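You operate a simulated robot arm through the tools that you are given. There is no shell and no other tool.

Carry out the task below with a simulated robot arm. There is one attempt and no reset: what you move stays moved.

## Task
Find the dull joint on the green circuit board and reheat it till it shines.
Fine: work on the wooden board with the fume fan on, and leave the good joints alone; the iron ends in its holder, the station switched off to cool; the heat knob ends no higher than it began; the fan may run on.

The check looks at the end state, three seconds after you hand in, the way a careful person would. Anything else that was tipped, shoved, dropped, spilled or broken makes it a failure.

## Robot
A 7-joint arm with a four-finger gripper, fixed in place. Base frame: the origin is on the floor under the middle of its stand, x ahead of it, y to its left, z up. Units: mm, rad, N and s.
It reaches about 1223 mm from its shoulder. Its first joint turns from -1.204 to 3.002 rad. Payload 3.67 kg.
The TCP is the grasp point between the finger pads, 28 mm short of the fingertips. In the tool frame z runs along the fingers and y along their closing line. The gripper opens to 112 mm; its body begins 73 mm behind the TCP.
Orientation is that of the tool frame in the base frame, as [roll, pitch, yaw] about the fixed x, y, z axes, in that order (R = Rz(yaw) Ry(pitch) Rx(roll)). With the fingers straight down and closing along the base's y, the tool's x points along the base's -x, its y along +y and its z along -z.

## Interface
- The arm moves only by the tool send_rows. Its argument "series" is a list of rows, each a list of 7 numbers: the shift along the base's x, y, z in mm, then the turn, a rotation vector about the base's x, y, z in rad, then the opening, from 0 (shut) to 1 (fully open). In form: [[x, y, z, rx, ry, rz, grip], ...]. A call has 1 to 20 rows; each row shifts and turns the commanded pose from where the row before left it. A row lasts 0.2 s, in which the tool goes at most 50 mm and 0.15 rad; a call with a longer step from one row to the next is refused whole, and so is a gripper value outside its range. Where a pose cannot be reached the arm comes as near as it can. A force on the tool above 40 N (or 10 N above the force at the start of the call, whichever is more), or a blocked arm, ends the call early, and 0.2 s more pass. Each finger travels about 102.5 mm/s and halts on what it meets, pressing with about 39 N; the grip force reading is that of the motor and also rises with nothing between the fingers. The clock runs only during rows and for 0.2 s after the last one: add rows that do not move to give the fingers time. The reply holds the time, the measured pose of the TCP, the force on the tool along the base axes, the opening and the grip force, in the units named above and with some noise, with the torque about the TCP (base axes, N m) and any sound that the robot's microphone picked up.
- Cameras (640 x 400 px; columns grow to the right, rows downward): "scene" is fixed at [399.6, -494.2, 1428.3]; the picture's right is [0.34, -0.94, 0.00], its down [-0.81, -0.29, -0.52] and it looks along [0.49, 0.18, -0.86] (base axes); focal length 214 px, centre (320, 200). "wrist" rides on the gripper at [60, -18, -104] in the tool frame; the picture's right is [0.29, 0.96, 0.00], its down [-0.80, 0.24, -0.55] and it looks along [-0.53, 0.16, 0.83] (tool axes); focal length 234 px, centre (320, 200). There is no depth. A picture from a camera that has moved, and an enlarged one, comes with that camera's place and axes in the base frame and with its lens. The place of the scene camera against the robot may be out by one fixed shift of up to 18 mm in any direction.
- snapshot(camera): a new picture of that camera. The clock stands still meanwhile.
- slide_trunk(by): slides the trunk up (or, below 0, down) by that many mm; the arm rides with it, the base frame stays. It gives what a move gives, with no picture.
- inspect(camera, box): a new picture of the part [left, top, right, bottom] of that camera's present view, enlarged. The clock stands still meanwhile.
- close_job(): hands the job in; it is judged then, once.

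Places have to be worked out from the pictures, the camera data and where the tool is seen. Open the gripper and draw the arm clear of the work before you hand the job in, unless the task says otherwise.

The tools are called after "Call:" as a command line: name --pt "numbers of a row" for each row, then --argument value for the rest, lists and objects as JSON in quotes. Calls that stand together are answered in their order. send_rows: Moves the arm, as the interface text tells. Its arguments: {"type":"object","properties":{"series":{"type":"array","items":{"type":"array","items":{"type":"number"}}}},"required":["series"]} The other tools are called the same way: slide_trunk (by) moves the trunk up or down; snapshot (camera) takes a picture; inspect (camera, box) takes an enlarged picture of a part of a camera's view; close_job () hands the job in.

At the start:

```text
time: 0.0
tool_pos: [597.6, -280.5, 1158.4]
tcp_rot: [-3.141, 0.0, 3.141]
wrist_force: [-0.1, 0.3, 0.1]
moment: [0.0, -0.01, 0.02]
width: 111.9
grip_force: 0.0
trunk travel left (down, up): [-600.0, 240.0]
```

scene: 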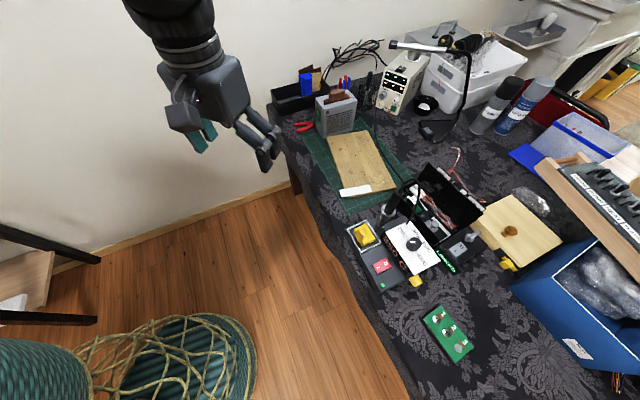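
wrist: 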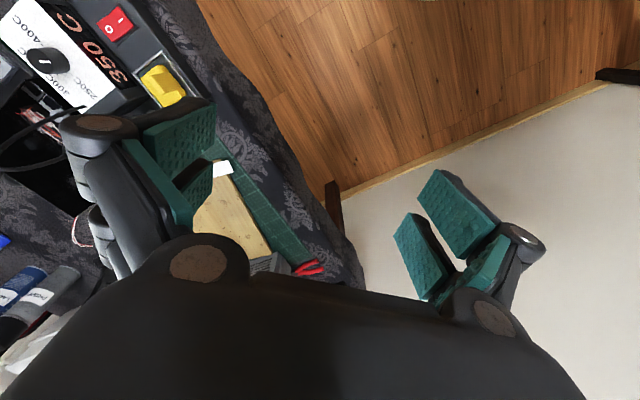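

I begin by looking closely at the work area from the fixed camera: the station, the circuit board, the wooden board and the fan.

Call:
inspect --camera "scene" --box '[330, 170, 490, 300]'

Call:
inspect --camera "scene" --box '[400, 280, 500, 380]'

Call:
inspect --camera "scene" --box '[260, 30, 420, 210]'

Call:
inspect --camera "scene" --box '[380, 20, 560, 150]'

```text
3.08 times, centred on (410, 235) of scene
camera zoom: at [399.6, -494.2, 1428.3], right [0.34, -0.94, 0.0], down [-0.81, -0.29, -0.52], along [0.49, 0.18, -0.86], focal length 660 px, centre (43, 92)
```

zoom: 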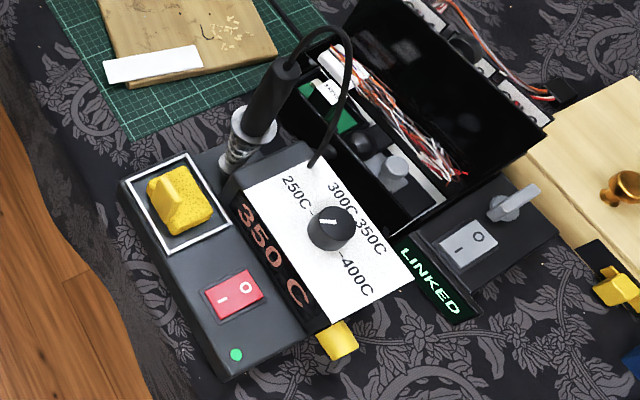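

```text
4.00 times, centred on (450, 330) of scene
camera zoom: at [399.6, -494.2, 1428.3], right [0.34, -0.94, 0.0], down [-0.81, -0.29, -0.52], along [0.49, 0.18, -0.86], focal length 858 px, centre (-200, -320)
```

zoom: 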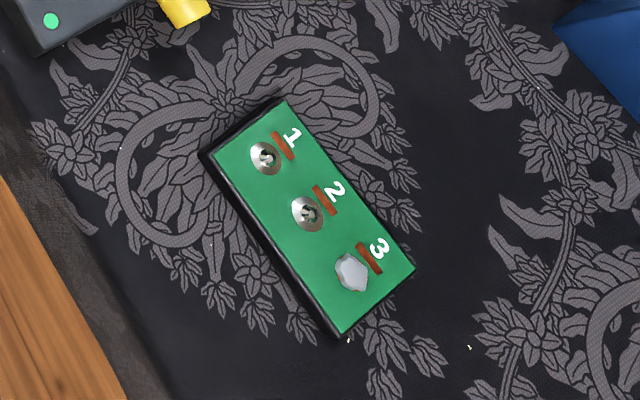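

```text
2.22 times, centred on (340, 120) of scene
camera zoom: at [399.6, -494.2, 1428.3], right [0.34, -0.94, 0.0], down [-0.81, -0.29, -0.52], along [0.49, 0.18, -0.86], focal length 477 px, centre (276, 378)
```

zoom: 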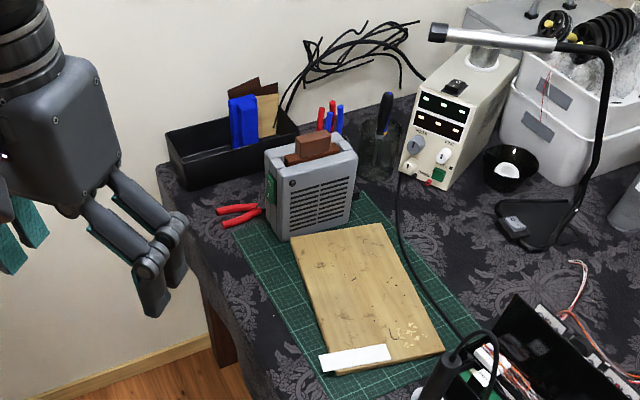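

```text
3.08 times, centred on (470, 85) of scene
camera zoom: at [399.6, -494.2, 1428.3], right [0.34, -0.94, 0.0], down [-0.81, -0.29, -0.52], along [0.49, 0.18, -0.86], focal length 660 px, centre (-142, 554)
```

zoom: 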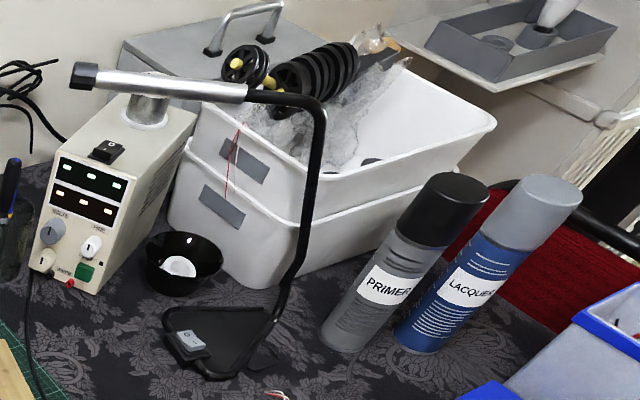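

The dull joint looks like number 3 (matt grey blob), and the station, iron and a switch box marked LINKED lie between the PCB and the wooden board. I move the arm over the station at height to view things closely with the wrist camera.

Call:
send_rows --pt "-14 -45 0 0 0 0 1" --pt "-14 -45 0 0 0 0 1" --pt "-14 -45 0 0 0 0 1" --pt "-14 -45 0 0 0 0 1" --pt "-14 -45 0 0 0 0 1" --pt "-14 -45 0 0 0 0 1" --pt "-14 -45 0 0 0 0 1" --pt "0 0 0 0 0 0 1"

Call:
snapshot --camera "wrist"

Call:
snapshot --camera "scene"

```text
time: 1.8
tool_pos: [508.1, -600.8, 1152.7]
tcp_rot: [3.132, 0.001, -3.141]
wrist_force: [0.5, 0.2, 1.1]
moment: [-0.08, -0.04, 0.0]
width: 112.3
grip_force: 0.1
out of reach, approached as far as the arm can: row 7
trunk travel left (down, up): [-600.0, 240.0]
```

```text
taken
camera wrist: at [448.5, -621.5, 1256.3], right [-0.29, 0.96, 0.01], down [0.8, 0.23, 0.56], along [0.53, 0.17, -0.83], focal length 234 px, centre (320, 200)
```

wrist: 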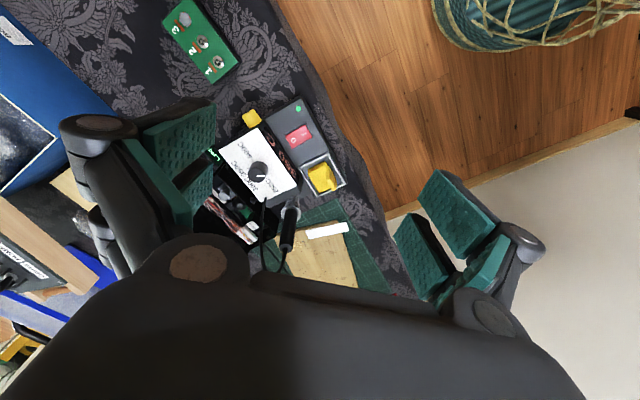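

```text
taken
```

scene: 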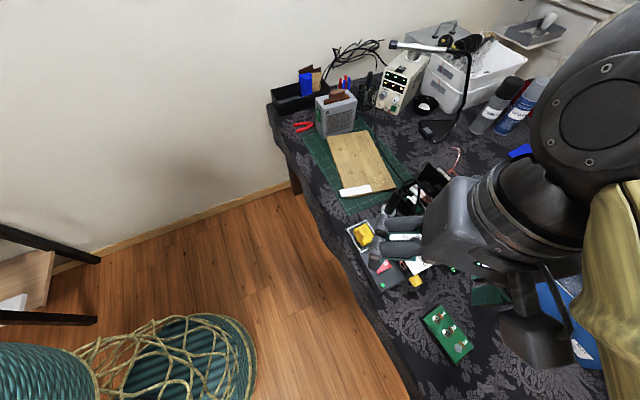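

The arm reached about (508,-601,1153) with its elbow out to the right. I enlarge the wrist view on the station and on the PCB.

Call:
inspect --camera "wrist" --box '[200, 85, 360, 215]'

Call:
inspect --camera "wrist" --box '[150, 0, 260, 90]'

Call:
inspect --camera "wrist" --box '[190, 170, 400, 300]'

```text
3.08 times, centred on (280, 150) of wrist
camera zoom: at [448.5, -621.5, 1256.3], right [-0.29, 0.96, 0.01], down [0.8, 0.23, 0.56], along [0.53, 0.17, -0.83], focal length 720 px, centre (443, 354)
```

zoom: 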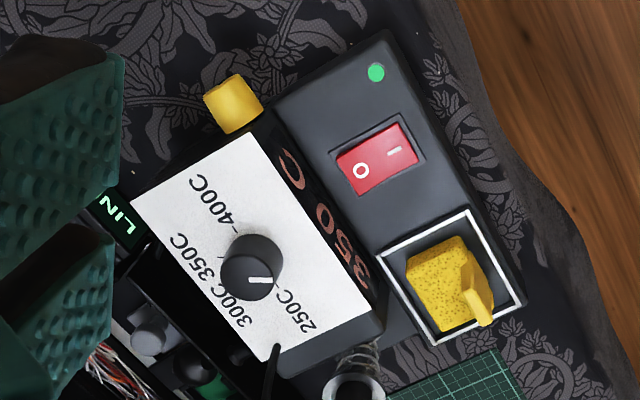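

```text
4.44 times, centred on (205, 45) of wrist
camera zoom: at [448.5, -621.5, 1256.3], right [-0.29, 0.96, 0.01], down [0.8, 0.23, 0.56], along [0.53, 0.17, -0.83], focal length 1041 px, centre (831, 889)
```

zoom: 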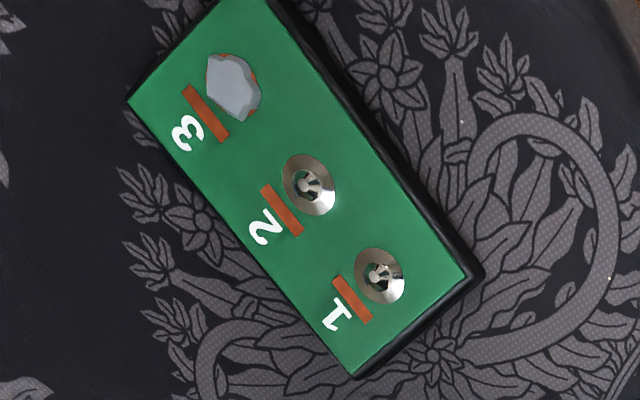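

```text
3.05 times, centred on (295, 235) of wrist
camera zoom: at [448.5, -621.5, 1256.3], right [-0.29, 0.96, 0.01], down [0.8, 0.23, 0.56], along [0.53, 0.17, -0.83], focal length 714 px, centre (396, 93)
```

zoom: 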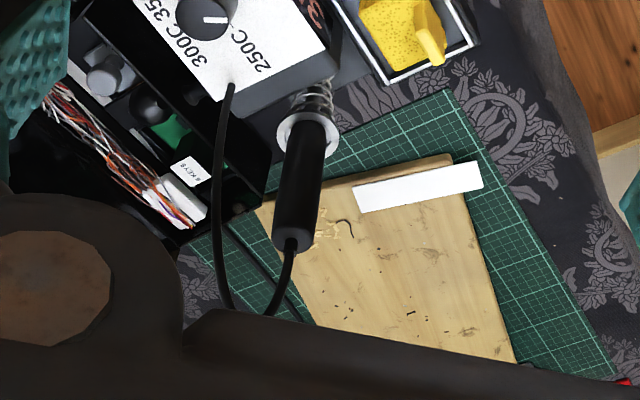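

The knob and display matter, so I zoom further on the knob face, the switch, and the fan and mat area.

Call:
inspect --camera "wrist" --box '[235, 125, 300, 195]'

Call:
inspect --camera "scene" --box '[290, 60, 390, 150]'

Call:
inspect --camera "scene" --box '[400, 100, 480, 160]'

```text
5.71 times, centred on (268, 160) of wrist
camera zoom: at [448.5, -621.5, 1256.3], right [-0.29, 0.96, 0.01], down [0.8, 0.23, 0.56], along [0.53, 0.17, -0.83], focal length 1338 px, centre (620, 429)
```

zoom: 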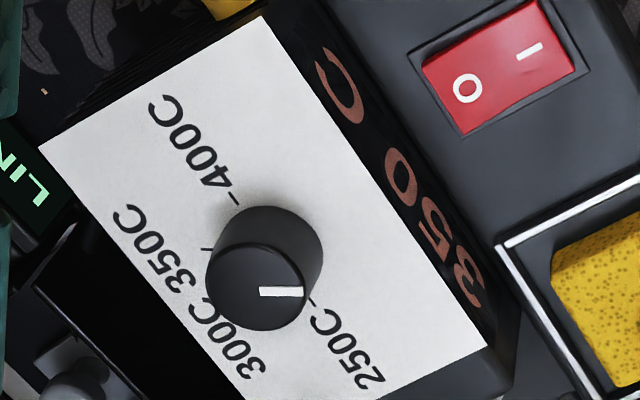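

```text
4.44 times, centred on (340, 105) of scene
camera zoom: at [399.6, -494.2, 1428.3], right [0.34, -0.94, 0.0], down [-0.81, -0.29, -0.52], along [0.49, 0.18, -0.86], focal length 953 px, centre (231, 622)
```

zoom: 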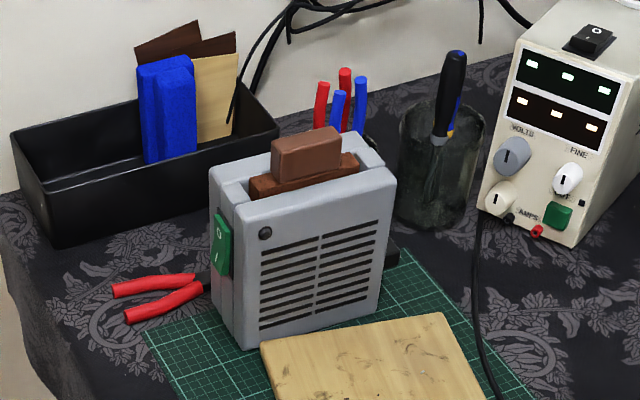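

```text
6.67 times, centred on (440, 130) of scene
camera zoom: at [399.6, -494.2, 1428.3], right [0.34, -0.94, 0.0], down [-0.81, -0.29, -0.52], along [0.49, 0.18, -0.86], focal length 1430 px, centre (-480, 667)
```

zoom: 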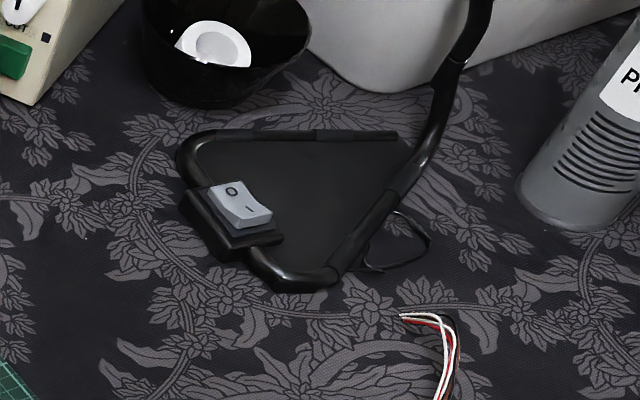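

The fan is the grey box with the green rocker on its left flank; nothing is heard, so it seems off. The IK ran out of reach at this height, so I try lowering the trunk a little to see how the arm copes.

Call:
slide_trunk --by -150

```text
time: 3.5
tool_pos: [509.2, -590.3, 1008.0]
tcp_rot: [-3.141, -0.001, -3.141]
wrist_force: [-0.1, 0.0, 0.1]
moment: [0.03, -0.02, -0.03]
width: 112.1
grip_force: 0.0
trunk travel left (down, up): [-450.0, 390.0]
```

The tool rode down to z≈1008. Now I test reach by rising and moving towards the PCB side for a view of it.

Call:
send_rows --pt "-10 -20 30 0 0 0 1" --pt "-10 -30 30 0 0 0 1" --pt "-10 -30 30 0 0 0 1" --pt "-10 -30 0 0 0 0 1" --pt "0 0 0 0 0 0 1"

Call:
snapshot --camera "scene"

Call:
snapshot --camera "wrist"

```text
time: 4.8
tool_pos: [545.8, -682.6, 1082.1]
tcp_rot: [3.14, 0.004, -3.142]
wrist_force: [0.1, 0.2, 0.2]
moment: [0.01, 0.02, -0.03]
width: 112.2
grip_force: 0.1
out of reach, approached as far as the arm can: row 1, 2, 3, 4
trunk travel left (down, up): [-450.0, 390.0]
```

```text
taken
```

scene: 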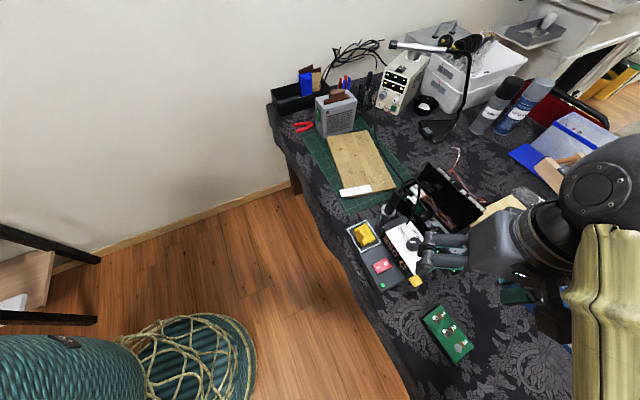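

```text
taken
camera wrist: at [486.6, -701.8, 1184.6], right [-0.29, 0.96, 0.0], down [0.8, 0.24, 0.56], along [0.53, 0.16, -0.83], focal length 234 px, centre (320, 200)
```

wrist: 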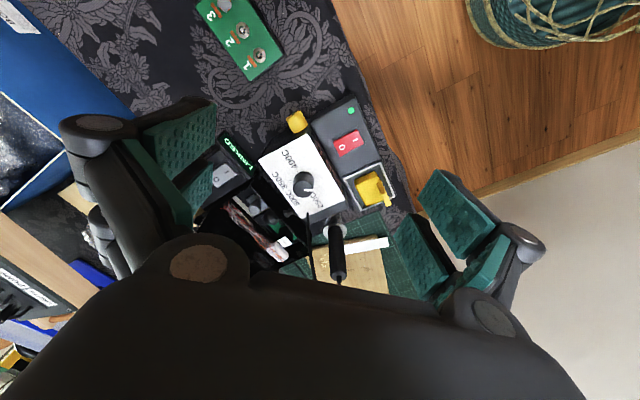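

The arm gets stuck about 77 mm short, mainly sideways, probably a joint limit. The PCB lies with its long axis about 50° from x, so I need the gripper turned about +0.87 rad anyway; I turn the tool here and see how it responds.

Call:
send_rows --pt "0 0 0 0 0 0.145 1" --pt "0 0 0 0 0 0.145 1" --pt "0 0 0 0 0 0.145 1" --pt "0 0 0 0 0 0.145 1" --pt "0 0 0 0 0 0.145 1" --pt "0 0 0 0 0 0.145 1" --pt "0 0 0 0 0 0 1" --pt "0 0 0 0 0 0 1"

```text
time: 6.5
tool_pos: [546.6, -684.3, 1081.5]
tcp_rot: [3.14, 0.001, -2.27]
wrist_force: [0.2, 0.2, -0.6]
moment: [-0.03, 0.02, -0.02]
width: 112.0
grip_force: 0.0
trunk travel left (down, up): [-450.0, 390.0]
```

The turn went fine and the tool is now aligned with the board's short side. I try to move above the PCB at (500,-797) while staying high.

Call:
send_rows --pt "-9 -23 0 0 0 0 1" --pt "-9 -23 0 0 0 0 1" --pt "-9 -23 0 0 0 0 1" --pt "-9 -23 0 0 0 0 1" --pt "-9 -23 0 0 0 0 1" --pt "0 0 0 0 0 0 1"

Call:
snapshot --camera "scene"

Call:
snapshot --camera "wrist"

```text
time: 8.0
tool_pos: [546.7, -802.9, 1073.1]
tcp_rot: [3.138, 0.004, -2.272]
wrist_force: [0.3, 0.3, -0.2]
moment: [-0.06, 0.01, 0.0]
width: 111.9
grip_force: 0.1
out of reach, approached as far as the arm can: row 1, 2, 3, 4, 5
trunk travel left (down, up): [-450.0, 390.0]
```

```text
taken
```

scene: 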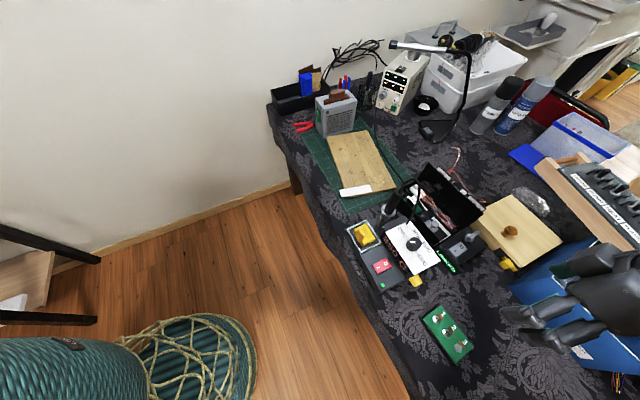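

```text
taken
camera wrist: at [522.5, -861.6, 1175.8], right [-0.92, 0.4, 0.0], down [0.33, 0.76, 0.56], along [0.22, 0.51, -0.83], focal length 234 px, centre (320, 200)
```

wrist: 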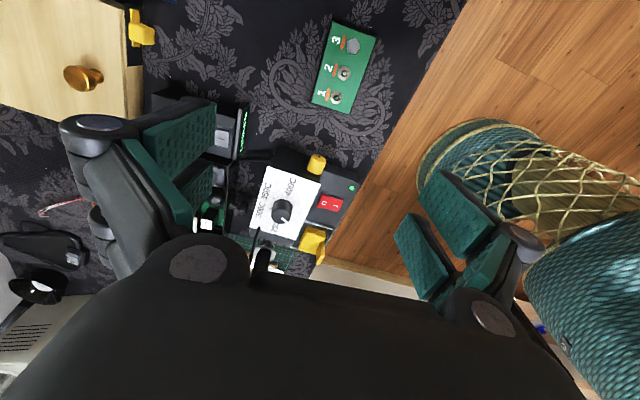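

The tool stopped at x≈547 instead of 500; perhaps lower relative height to the shoulder helps. I check by descending to z≈940 while asking for x≈500 (well above everything near the PCB).

Call:
send_rows --pt "-6 1 -30 0 0 0 1" --pt "-8 1 -30 0 0 0 1" --pt "-8 1 -30 0 0 0 1" --pt "-8 1 -30 0 0 0 1" --pt "-8 1 0 0 0 0 1" --pt "-8 1 0 0 0 0 1" --pt "0 0 0 0 0 0 1"

```text
time: 9.6
tool_pos: [508.2, -791.6, 953.9]
tcp_rot: [3.14, 0.001, -2.27]
wrist_force: [-0.7, 0.1, 0.2]
moment: [-0.02, -0.01, -0.02]
width: 111.8
grip_force: 0.0
out of reach, approached as far as the arm can: row 2
trunk travel left (down, up): [-450.0, 390.0]
```

At the lower height the arm reaches (508,-792,954). I take the wrist view to locate the PCB and the bin precisely.

Call:
snapshot --camera "wrist"

Call:
inspect --camera "wrist" --box '[240, 30, 420, 200]'

Call:
snapshot --camera "scene"

```text
taken
camera wrist: at [484.4, -851.1, 1057.0], right [-0.92, 0.4, 0.0], down [0.33, 0.76, 0.56], along [0.22, 0.51, -0.83], focal length 234 px, centre (320, 200)
```

wrist: 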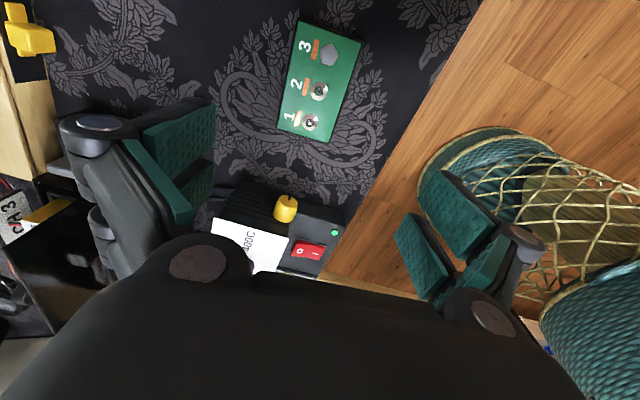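

```text
2.35 times, centred on (330, 115) of wrist
camera zoom: at [484.4, -851.1, 1057.0], right [-0.92, 0.4, 0.0], down [0.33, 0.76, 0.56], along [0.22, 0.51, -0.83], focal length 551 px, centre (296, 400)
```

zoom: 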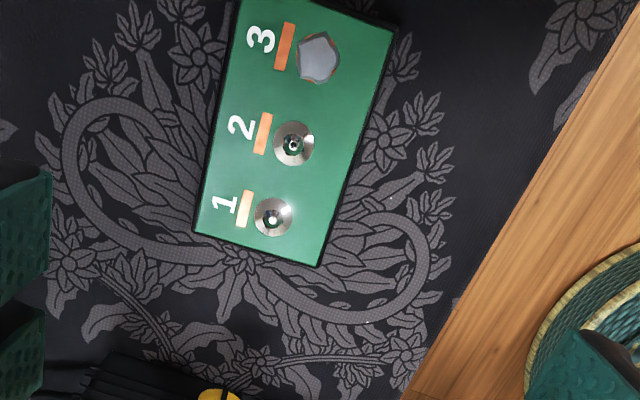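

```text
taken
```

scene: 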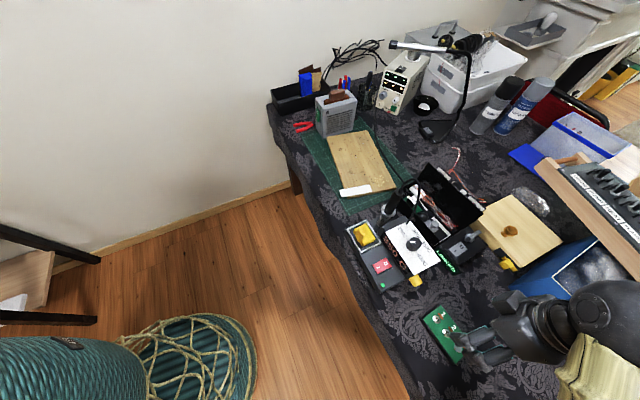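

Triangulating the two wrist views puts the PCB centre at about (506,-812), top at z≈766 (table ≈750), 68×110 mm, long axis along (0.65,0.76); the fingers already close along its short side. I descend to z≈806, fingertips just above the PCB.

Call:
send_rows --pt "0 -7 -30 0 0 0 1" --pt "0 -7 -30 0 0 0 1" --pt "-2 -7 -30 0 0 0 1" --pt "0 0 -30 0 0 0 1" --pt "0 0 -28 0 0 0 1" --pt "0 0 0 0 0 0 1"

Call:
snapshot --camera "wrist"

Call:
inspect --camera "scene" --box '[400, 270, 540, 390]'

```text
time: 10.9
tool_pos: [503.6, -816.0, 804.2]
tcp_rot: [3.14, 0.003, -2.274]
wrist_force: [0.2, 0.2, -0.2]
moment: [-0.04, -0.02, -0.03]
width: 111.7
grip_force: 0.1
trunk travel left (down, up): [-450.0, 390.0]
```

```text
taken
camera wrist: at [479.6, -875.0, 907.1], right [-0.92, 0.4, 0.0], down [0.33, 0.76, 0.56], along [0.22, 0.51, -0.83], focal length 234 px, centre (320, 200)
```

wrist: 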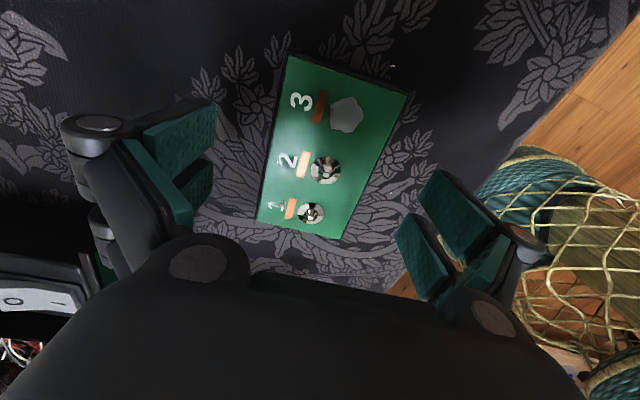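

```text
3.33 times, centred on (470, 330) of scene
camera zoom: at [399.6, -494.2, 1428.3], right [0.34, -0.94, 0.0], down [-0.81, -0.29, -0.52], along [0.49, 0.18, -0.86], focal length 715 px, centre (-180, -233)
```

zoom: 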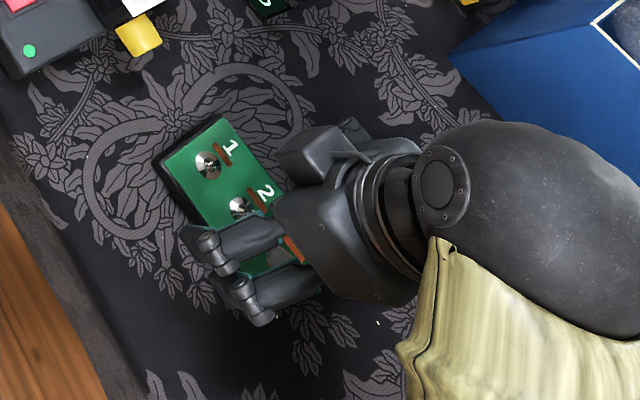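

The PCB centre works out at (506,-811) with top z≈766, so the gripper is centred within about 1 mm in the closing direction. I descend 20 mm more and close gently on it.

Call:
send_rows --pt "1.5 2.5 -7 0 0 0 1" --pt "1 2 -7 0 0 0 1" --pt "0 0 -6 0 0 0 1" --pt "0 0 0 0 0 0 1"

```text
time: 11.9
tool_pos: [507.4, -806.1, 788.0]
tcp_rot: [-3.14, 0.0, -2.271]
wrist_force: [1.0, 0.2, 0.4]
moment: [0.03, 0.01, 0.02]
width: 112.3
grip_force: 0.1
trunk travel left (down, up): [-450.0, 390.0]
```

The reading is noisy; I take one more stationary reading to average before closing.

Call:
send_rows --pt "0 0 0 0 0 0 1"

Call:
snapshot --camera "wrist"

```text
time: 12.3
tool_pos: [508.5, -809.6, 787.5]
tcp_rot: [-3.141, 0.0, -2.27]
wrist_force: [0.2, -0.4, -0.2]
moment: [0.0, 0.02, 0.01]
width: 112.2
grip_force: 0.0
trunk travel left (down, up): [-450.0, 390.0]
```

```text
taken
camera wrist: at [483.3, -866.8, 890.2], right [-0.92, 0.4, 0.0], down [0.33, 0.76, 0.55], along [0.22, 0.51, -0.83], focal length 234 px, centre (320, 200)
```

wrist: 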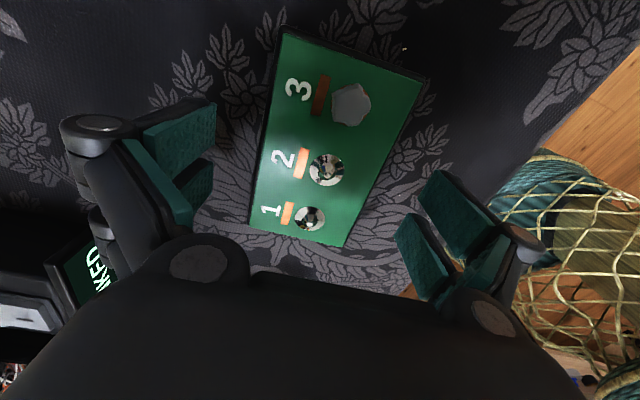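

The PCB sits centred between the fingers. I go 4 mm lower and close on its edges.

Call:
send_rows --pt "0 0 -4 0 0 0 1" --pt "0 0 0 0 0 0 0.8" --pt "0 0 0 0 0 0 0.65" --pt "0 0 0 0 0 0 0.5" --pt "0 0 0 0 0 0 0.5" --pt "0 0 0 0 0 0 0.5"

Call:
snapshot --camera "wrist"

```text
time: 13.8
tool_pos: [507.5, -808.8, 782.3]
tcp_rot: [3.141, -0.001, -2.273]
wrist_force: [-0.2, -0.5, -0.6]
moment: [0.0, 0.0, 0.0]
width: 71.6
grip_force: 39.3
trunk travel left (down, up): [-450.0, 390.0]
```

```text
taken
camera wrist: at [482.9, -866.4, 885.6], right [-0.92, 0.4, 0.0], down [0.33, 0.76, 0.55], along [0.22, 0.51, -0.83], focal length 234 px, centre (320, 200)
```

wrist: 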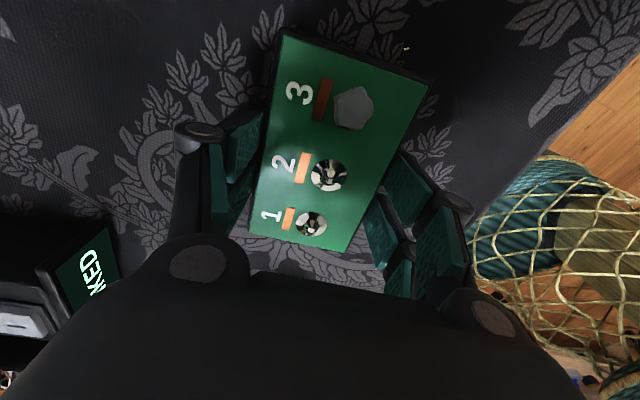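

The PCB is gripped (width 71.6 mm, 39 N). I lift it to z≈940 and check.

Call:
send_rows --pt "0 0 10 0 0 0 0.5" --pt "0 0 25 0 0 0 0.5" --pt "0 0 30 0 0 0 0.5" --pt "0 0 30 0 0 0 0.5" --pt "0 0 30 0 0 0 0.5" --pt "0 0 30 0 0 0 0.5" --pt "0 0 0 0 0 0 0.5"

Call:
snapshot --camera "wrist"

```text
time: 15.3
tool_pos: [506.4, -805.4, 939.2]
tcp_rot: [-3.141, 0.001, -2.27]
wrist_force: [-0.4, -0.6, -1.6]
moment: [0.04, 0.02, -0.01]
width: 71.8
grip_force: 38.8
trunk travel left (down, up): [-450.0, 390.0]
```

```text
taken
camera wrist: at [482.7, -863.8, 1043.2], right [-0.92, 0.4, 0.0], down [0.33, 0.76, 0.55], along [0.22, 0.51, -0.83], focal length 234 px, centre (320, 200)
```

wrist: 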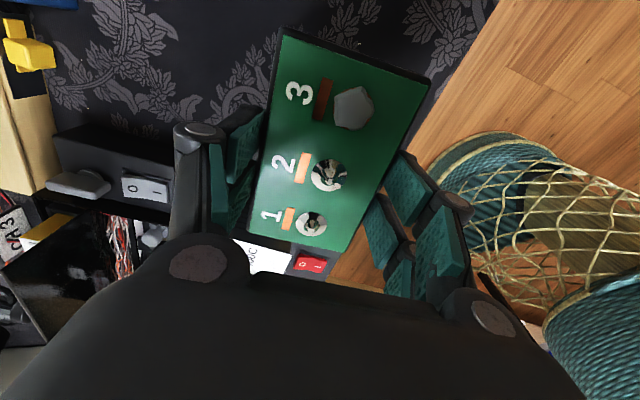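

The PCB is held firmly. I carry it at z≈940 around the left of the station (over the table's free edge side), first to (510,-500).

Call:
send_rows --pt "2 30 0 0 0 0 0.5" --pt "0 40 0 0 0 0 0.5" --pt "0 40 0 0 0 0 0.5" --pt "0 40 0 0 0 0 0.5" --pt "0 40 0 0 0 0 0.5" --pt "0 40 0 0 0 0 0.5" --pt "10 40 0 0 0 0 0.5" --pt "20 30 0 0 0 0 0.5" --pt "0 0 0 0 0 0 0.5"

Call:
snapshot --camera "scene"

```text
time: 17.4
tool_pos: [537.1, -505.9, 936.1]
tcp_rot: [3.14, 0.0, -2.271]
wrist_force: [0.3, -1.1, -0.4]
moment: [0.07, -0.02, 0.0]
width: 71.5
grip_force: 39.6
trunk travel left (down, up): [-450.0, 390.0]
```

```text
taken
```

scene: 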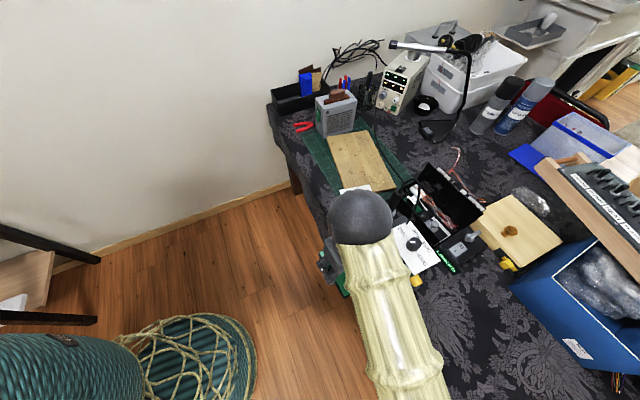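

Path is clear so far and the forearm passes high above the station. I continue forward-left to about (850,-350) at the same height.

Call:
send_rows --pt "38 22 0 0 0 0 0.5" --pt "38 22 0 0 0 0 0.5" --pt "38 22 0 0 0 0 0.5" --pt "38 20 0 0 0 0 0.5" --pt "38 20 0 0 0 0 0.5" --pt "38 20 0 0 0 0 0.5" --pt "38 15 0 0 0 0 0.5" --pt "38 15 0 0 0 0 0.5" --pt "0 0 0 0 0 0 0.5"

Call:
snapshot --camera "scene"

Call:
snapshot --camera "wrist"

```text
time: 19.4
tool_pos: [842.6, -349.5, 938.2]
tcp_rot: [3.141, 0.003, -2.269]
wrist_force: [0.1, -0.1, -1.8]
moment: [0.05, 0.02, 0.0]
width: 71.4
grip_force: 39.2
trunk travel left (down, up): [-450.0, 390.0]
```

```text
taken
```

scene: 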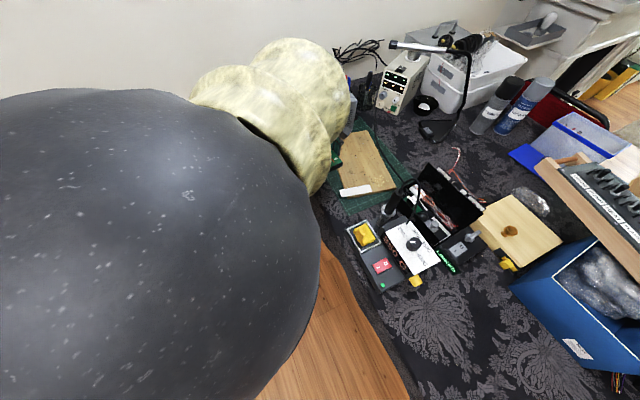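

```text
taken
camera wrist: at [819.0, -408.1, 1041.8], right [-0.92, 0.4, 0.0], down [0.33, 0.76, 0.56], along [0.22, 0.51, -0.83], focal length 234 px, centre (320, 200)
```

wrist: 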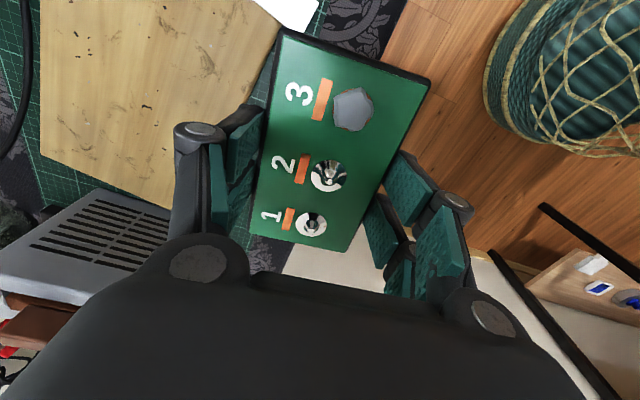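

The arm reached there easily. The wood board corners work out near D(813,-448), C(922,-603), B(1188,-440), A(1092,-278); I'll set the PCB in the near-left part at about (924,-450), aligned with the board, clear of the white strip. I move there at height and turn −0.32 rad.

Call:
send_rows --pt "20 -20 0 0 0 -0.08 0.5" --pt "20 -20 0 0 0 -0.08 0.5" --pt "20 -20 0 0 0 -0.08 0.5" --pt "21 -20 0 0 0 -0.08 0.5" --pt "0 -20 -20 0 0 0 0.5" --pt "0 0 -30 0 0 0 0.5" --pt "0 0 0 0 0 0 0.5"

Call:
snapshot --camera "wrist"

Call:
snapshot --camera "scene"

```text
time: 20.9
tool_pos: [925.5, -451.0, 885.5]
tcp_rot: [3.141, 0.001, -2.592]
wrist_force: [0.4, -0.7, -1.0]
moment: [-0.01, 0.0, 0.0]
width: 71.6
grip_force: 39.0
trunk travel left (down, up): [-450.0, 390.0]
```

```text
taken
camera wrist: at [884.0, -498.6, 989.5], right [-0.75, 0.67, 0.0], down [0.55, 0.62, 0.55], along [0.37, 0.41, -0.83], focal length 234 px, centre (320, 200)
```

wrist: 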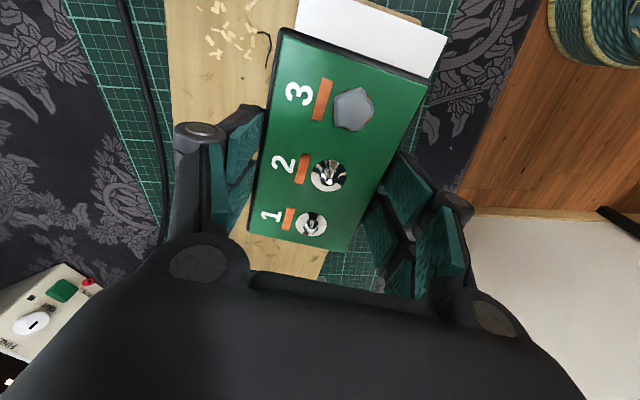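

```text
taken
```

scene: 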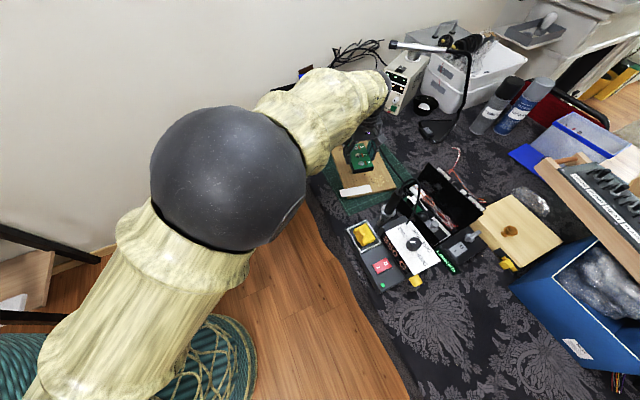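

The PCB would land about 36 mm in from the near edge and 31 mm from the left edge; the white strip's inner edge is ~31 mm in, so I shift 9 mm further in, then descend to z≈815.

Call:
send_rows --pt "8 5 -20 0 0 0 0.5" --pt "0 0 -25 0 0 0 0.5" --pt "0 0 -20 0 0 0 0.5" --pt "0 0 0 0 0 0 0.5"

Call:
snapshot --camera "wrist"

Call:
inspect --camera "scene" --box '[310, 110, 430, 220]'

```text
time: 21.9
tool_pos: [934.4, -446.0, 820.2]
tcp_rot: [-3.141, 0.001, -2.588]
wrist_force: [0.5, 0.6, -1.0]
moment: [0.0, -0.01, 0.01]
width: 71.6
grip_force: 38.8
trunk travel left (down, up): [-450.0, 390.0]
```

```text
taken
camera wrist: at [892.8, -494.0, 923.7], right [-0.75, 0.67, 0.0], down [0.55, 0.62, 0.55], along [0.37, 0.41, -0.83], focal length 234 px, centre (320, 200)
```

wrist: 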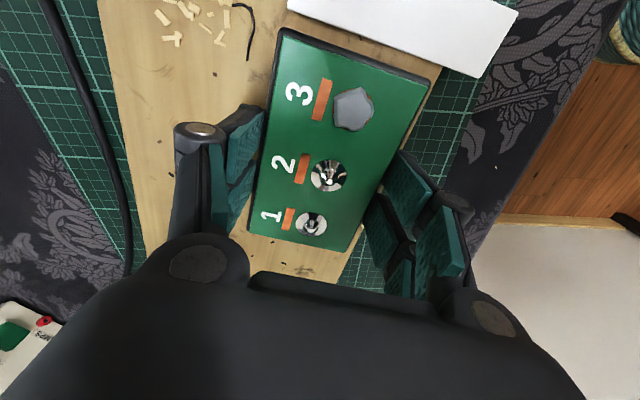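

```text
3.64 times, centred on (370, 165) of scene
camera zoom: at [399.6, -494.2, 1428.3], right [0.34, -0.94, 0.0], down [-0.81, -0.29, -0.52], along [0.49, 0.18, -0.86], focal length 780 px, centre (138, 327)
```

zoom: 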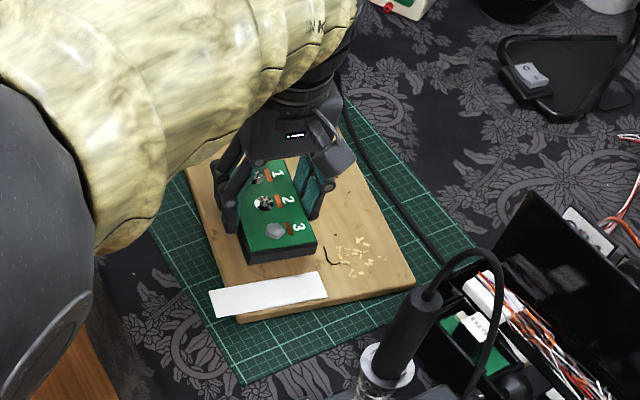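

Placement looks right with a ~25 mm margin on the left. I nudge 8 mm further inward and lower in small steps, watching the force.

Call:
send_rows --pt "5 -7 -4 0 0 0 0.5" --pt "0 0 -5 0 0 0 0.5" --pt "0 0 -4 0 0 0 0.5" --pt "0 0 0 0 0 0 0.5"

```text
time: 22.9
tool_pos: [938.4, -452.7, 808.2]
tcp_rot: [-3.141, 0.001, -2.59]
wrist_force: [-0.9, 0.2, -0.4]
moment: [0.0, 0.01, 0.01]
width: 71.8
grip_force: 39.0
trunk travel left (down, up): [-450.0, 390.0]
```

No contact yet at z≈808. I continue down in 3 mm steps.

Call:
send_rows --pt "0 0 -3 0 0 0 0.5" --pt "0 0 -2 0 0 0 0.5" --pt "0 0 0 0 0 0 0.5"

```text
time: 23.8
tool_pos: [938.9, -453.7, 802.7]
tcp_rot: [3.14, 0.0, -2.591]
wrist_force: [0.1, 0.6, -1.2]
moment: [0.0, 0.02, -0.02]
width: 71.6
grip_force: 39.2
trunk travel left (down, up): [-450.0, 390.0]
```

Call:
send_rows --pt "0 0 -2 0 0 0 0.5" --pt "0 0 -1 0 0 0 0.5" --pt "0 0 0 0 0 0 0.5"

Call:
inspect --camera "scene" --box '[335, 140, 405, 200]'

```text
time: 24.6
tool_pos: [939.5, -453.8, 801.1]
tcp_rot: [3.139, -0.002, -2.59]
wrist_force: [-0.9, 1.1, -0.1]
moment: [0.01, -0.04, 0.02]
width: 71.7
grip_force: 39.3
trunk travel left (down, up): [-450.0, 390.0]
```

```text
6.67 times, centred on (370, 170) of scene
camera zoom: at [399.6, -494.2, 1428.3], right [0.34, -0.94, 0.0], down [-0.81, -0.29, -0.52], along [0.49, 0.18, -0.86], focal length 1430 px, centre (-13, 400)
```

zoom: 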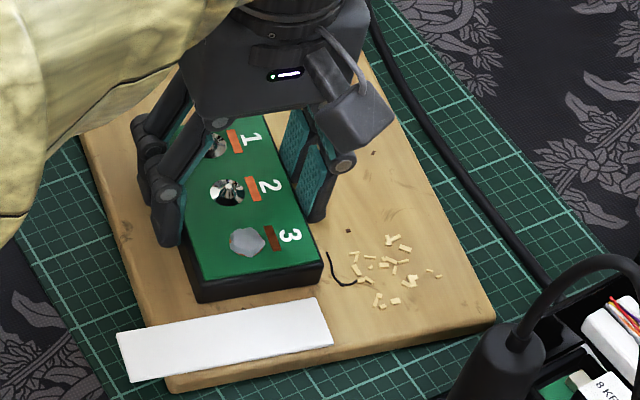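

The PCB looks just about on the wood. I lower 2 mm more at a time until the force shows contact.

Call:
send_rows --pt "0 0 -2 0 0 0 0.5" --pt "0 0 0 0 0 0 0.5"

```text
time: 25.1
tool_pos: [939.3, -454.2, 800.7]
tcp_rot: [-3.139, 0.001, -2.591]
wrist_force: [2.2, -2.3, 10.6]
moment: [-0.27, -0.21, 0.0]
width: 71.9
grip_force: 39.0
trunk travel left (down, up): [-450.0, 390.0]
```

Contact at z≈800.5 with 10.6 N: the PCB rests on the wood. I ease up 1 mm, open only slightly (about 8 mm per side) and lift straight off.

Call:
send_rows --pt "0 0 1 0 0 0 0.5" --pt "0 0 0 0 0 0 0.7" --pt "0 0 0 0 0 0 0.78" --pt "0 0 0 0 0 0 0.78" --pt "0 0 10 0 0 0 0.78" --pt "0 0 25 0 0 0 0.78" --pt "0 0 30 0 0 0 0.78" --pt "0 0 30 0 0 0 0.78" --pt "0 0 0 0 0 0 0.78"

Call:
snapshot --camera "wrist"

Call:
snapshot --camera "scene"

```text
time: 27.1
tool_pos: [938.7, -453.4, 892.5]
tcp_rot: [3.141, -0.001, -2.59]
wrist_force: [0.0, -0.4, -0.8]
moment: [0.0, -0.02, 0.01]
width: 87.5
grip_force: 0.0
trunk travel left (down, up): [-450.0, 390.0]
```

```text
taken
camera wrist: at [897.9, -500.9, 995.8], right [-0.75, 0.67, 0.0], down [0.55, 0.62, 0.55], along [0.37, 0.41, -0.83], focal length 234 px, centre (320, 200)
```

wrist: 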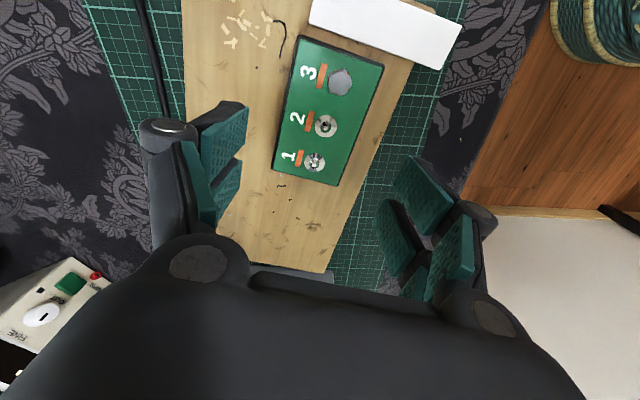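

```text
taken
```

scene: 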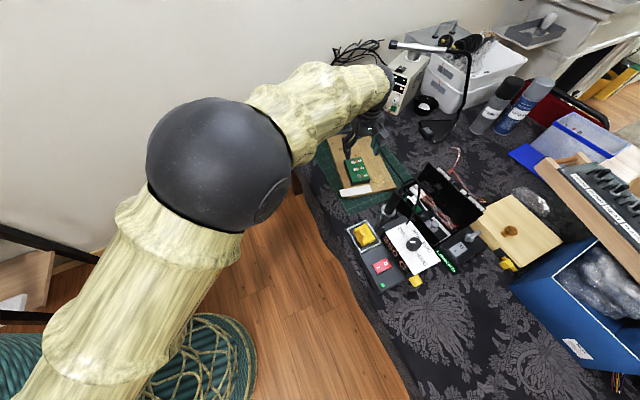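

The PCB rests on the wooden board with joint 3 nearest the iron. Next the fan: I move up-left and turn so the wrist camera faces the fan's green rocker.

Call:
send_rows --pt "-5 20 30 0 0 -0.1 0.78" --pt "-10 30 30 0 0 -0.1 0.78" --pt "-10 30 30 0 0 -0.1 0.78" --pt "-10 30 20 0 0 -0.1 0.78" --pt "-10 30 0 0 0 -0.1 0.78" --pt "-10 30 0 0 0 -0.05 0.78" --pt "0 20 0 0 0 0 0.78" --pt "0 0 0 0 0 0 0.78"

Call:
snapshot --camera "wrist"

```text
time: 28.9
tool_pos: [881.3, -260.3, 1004.3]
tcp_rot: [-3.14, 0.0, 3.14]
wrist_force: [0.2, -0.1, 0.5]
moment: [0.02, -0.02, 0.03]
width: 87.1
grip_force: 0.1
trunk travel left (down, up): [-450.0, 390.0]
```

```text
taken
camera wrist: at [823.4, -279.0, 1108.6], right [-0.29, 0.96, 0.0], down [0.8, 0.24, 0.55], along [0.53, 0.16, -0.83], focal length 234 px, centre (320, 200)
```

wrist: 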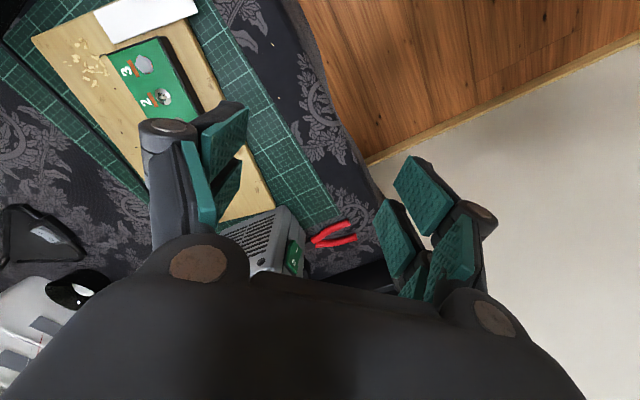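

The fan is hidden by the palm, so I tilt the tool forward about 0.6 rad (fingers pointing ahead and down) so that the camera looks at the fan more level.

Call:
send_rows --pt "0 10 0 0 -0.12 0 0.5" --pt "0 10 0 0 -0.12 0 0.3" --pt "0 10 0 0 -0.12 0 0.1" --pt "0 10 0 0 -0.12 0 0" --pt "0 10 0 0 -0.12 0 0" --pt "0 0 0 0 0 0 0" --pt "0 0 0 0 0 0 0"

Call:
snapshot --camera "wrist"

Call:
snapshot --camera "scene"

```text
time: 30.6
tool_pos: [884.0, -212.0, 1006.6]
tcp_rot: [3.141, 0.603, -3.139]
wrist_force: [-0.1, -0.7, -0.1]
moment: [0.02, -0.02, 0.01]
width: 0.0
grip_force: 34.8
trunk travel left (down, up): [-450.0, 390.0]
```

```text
taken
camera wrist: at [776.1, -231.6, 1057.2], right [-0.24, 0.96, -0.16], down [0.34, 0.24, 0.91], along [0.91, 0.16, -0.39], focal length 234 px, centre (320, 200)
```

wrist: 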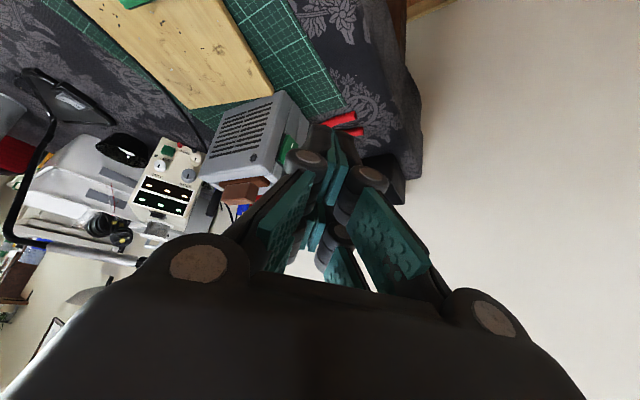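

```text
taken
```

scene: 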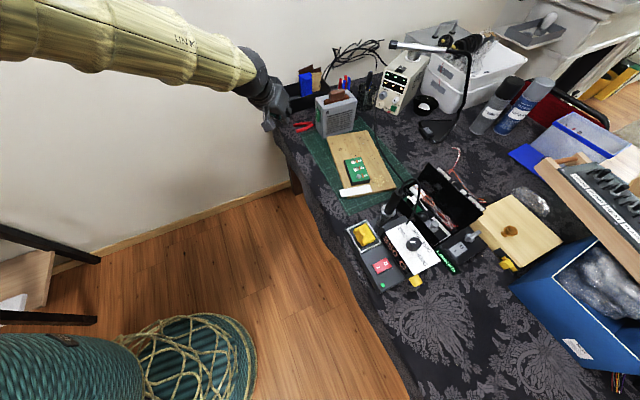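

The picture is upside down now, but the fan's front and rocker are visible near (290,150). I zoom there.

Call:
inspect --camera "wrist" --box '[190, 80, 370, 210]'

Call:
inspect --camera "scene" --box '[290, 70, 380, 145]'

```text
3.08 times, centred on (280, 145) of wrist
camera zoom: at [776.1, -231.6, 1057.2], right [-0.24, 0.96, -0.16], down [0.34, 0.24, 0.91], along [0.91, 0.16, -0.39], focal length 720 px, centre (443, 369)
```

zoom: 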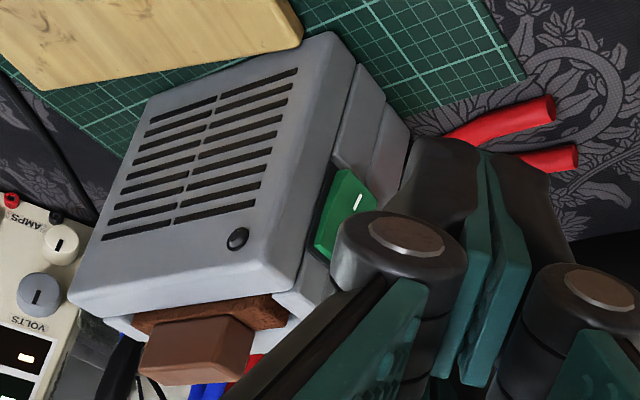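

```text
5.33 times, centred on (335, 108) of scene
camera zoom: at [399.6, -494.2, 1428.3], right [0.34, -0.94, 0.0], down [-0.81, -0.29, -0.52], along [0.49, 0.18, -0.86], focal length 1144 px, centre (240, 693)
```

zoom: 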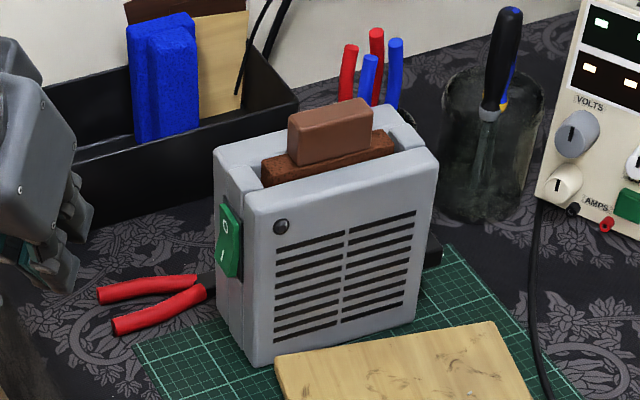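

The fan is about 148 mm wide, standing at FL(1080,-270)–FR(1180,-379) with its side facing (-0.70,+0.71); the rocker is on that side, "I" at the lower end near (1095,-235,840). I turn the heading to −45° and move to look straight at it.

Call:
send_rows --pt "21 7 0 0 0 -0.131 0" --pt "21 7 0 0 0 -0.131 0" --pt "21 7 0 0 0 -0.131 0" --pt "21 7 0 0 0 -0.131 0" --pt "21 7 0 0 0 -0.131 0" --pt "21 7 0 0 0 -0.13 0" --pt "0 0 0 0 0 0 0"

Call:
snapshot --camera "wrist"

Call:
snapshot --camera "scene"

```text
time: 32.4
tool_pos: [1012.0, -209.4, 1000.7]
tcp_rot: [3.112, 0.566, 2.299]
wrist_force: [0.3, 0.0, -0.7]
moment: [0.01, 0.01, -0.02]
width: 0.0
grip_force: 36.4
trunk travel left (down, up): [-450.0, 390.0]
stopped in row 7: the arm was blocked; the commanded pose is now the measured one
```

```text
taken
camera wrist: at [926.8, -144.4, 1055.6], right [0.54, 0.83, -0.13], down [0.41, -0.13, 0.9], along [0.73, -0.54, -0.41], focal length 234 px, centre (320, 200)
```

wrist: 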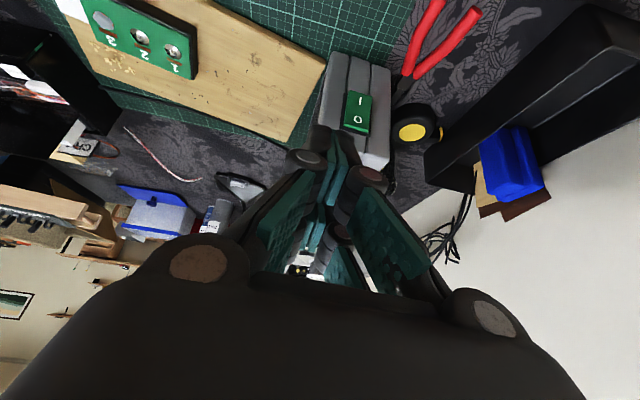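

```text
taken
```

scene: 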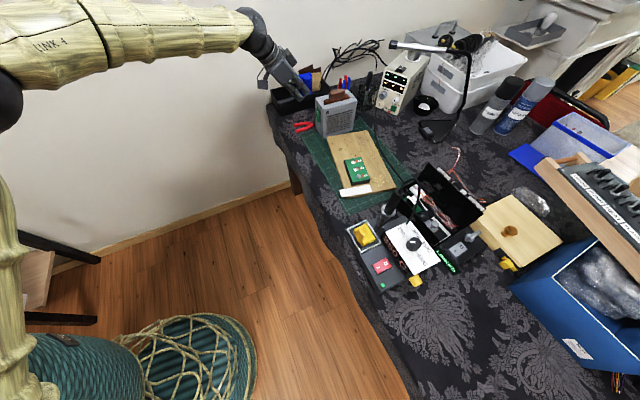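

The arm stopped (a joint limit or similar; no force on the tool), but the rocker is in view. I zoom onto it.

Call:
inspect --camera "wrist" --box '[300, 40, 420, 190]'

```text
2.67 times, centred on (360, 115) of wrist
camera zoom: at [926.8, -144.4, 1055.6], right [0.54, 0.83, -0.13], down [0.41, -0.13, 0.9], along [0.73, -0.54, -0.41], focal length 624 px, centre (213, 427)
```

zoom: 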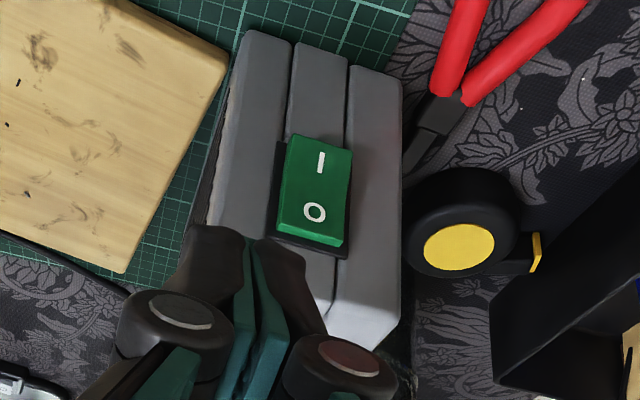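

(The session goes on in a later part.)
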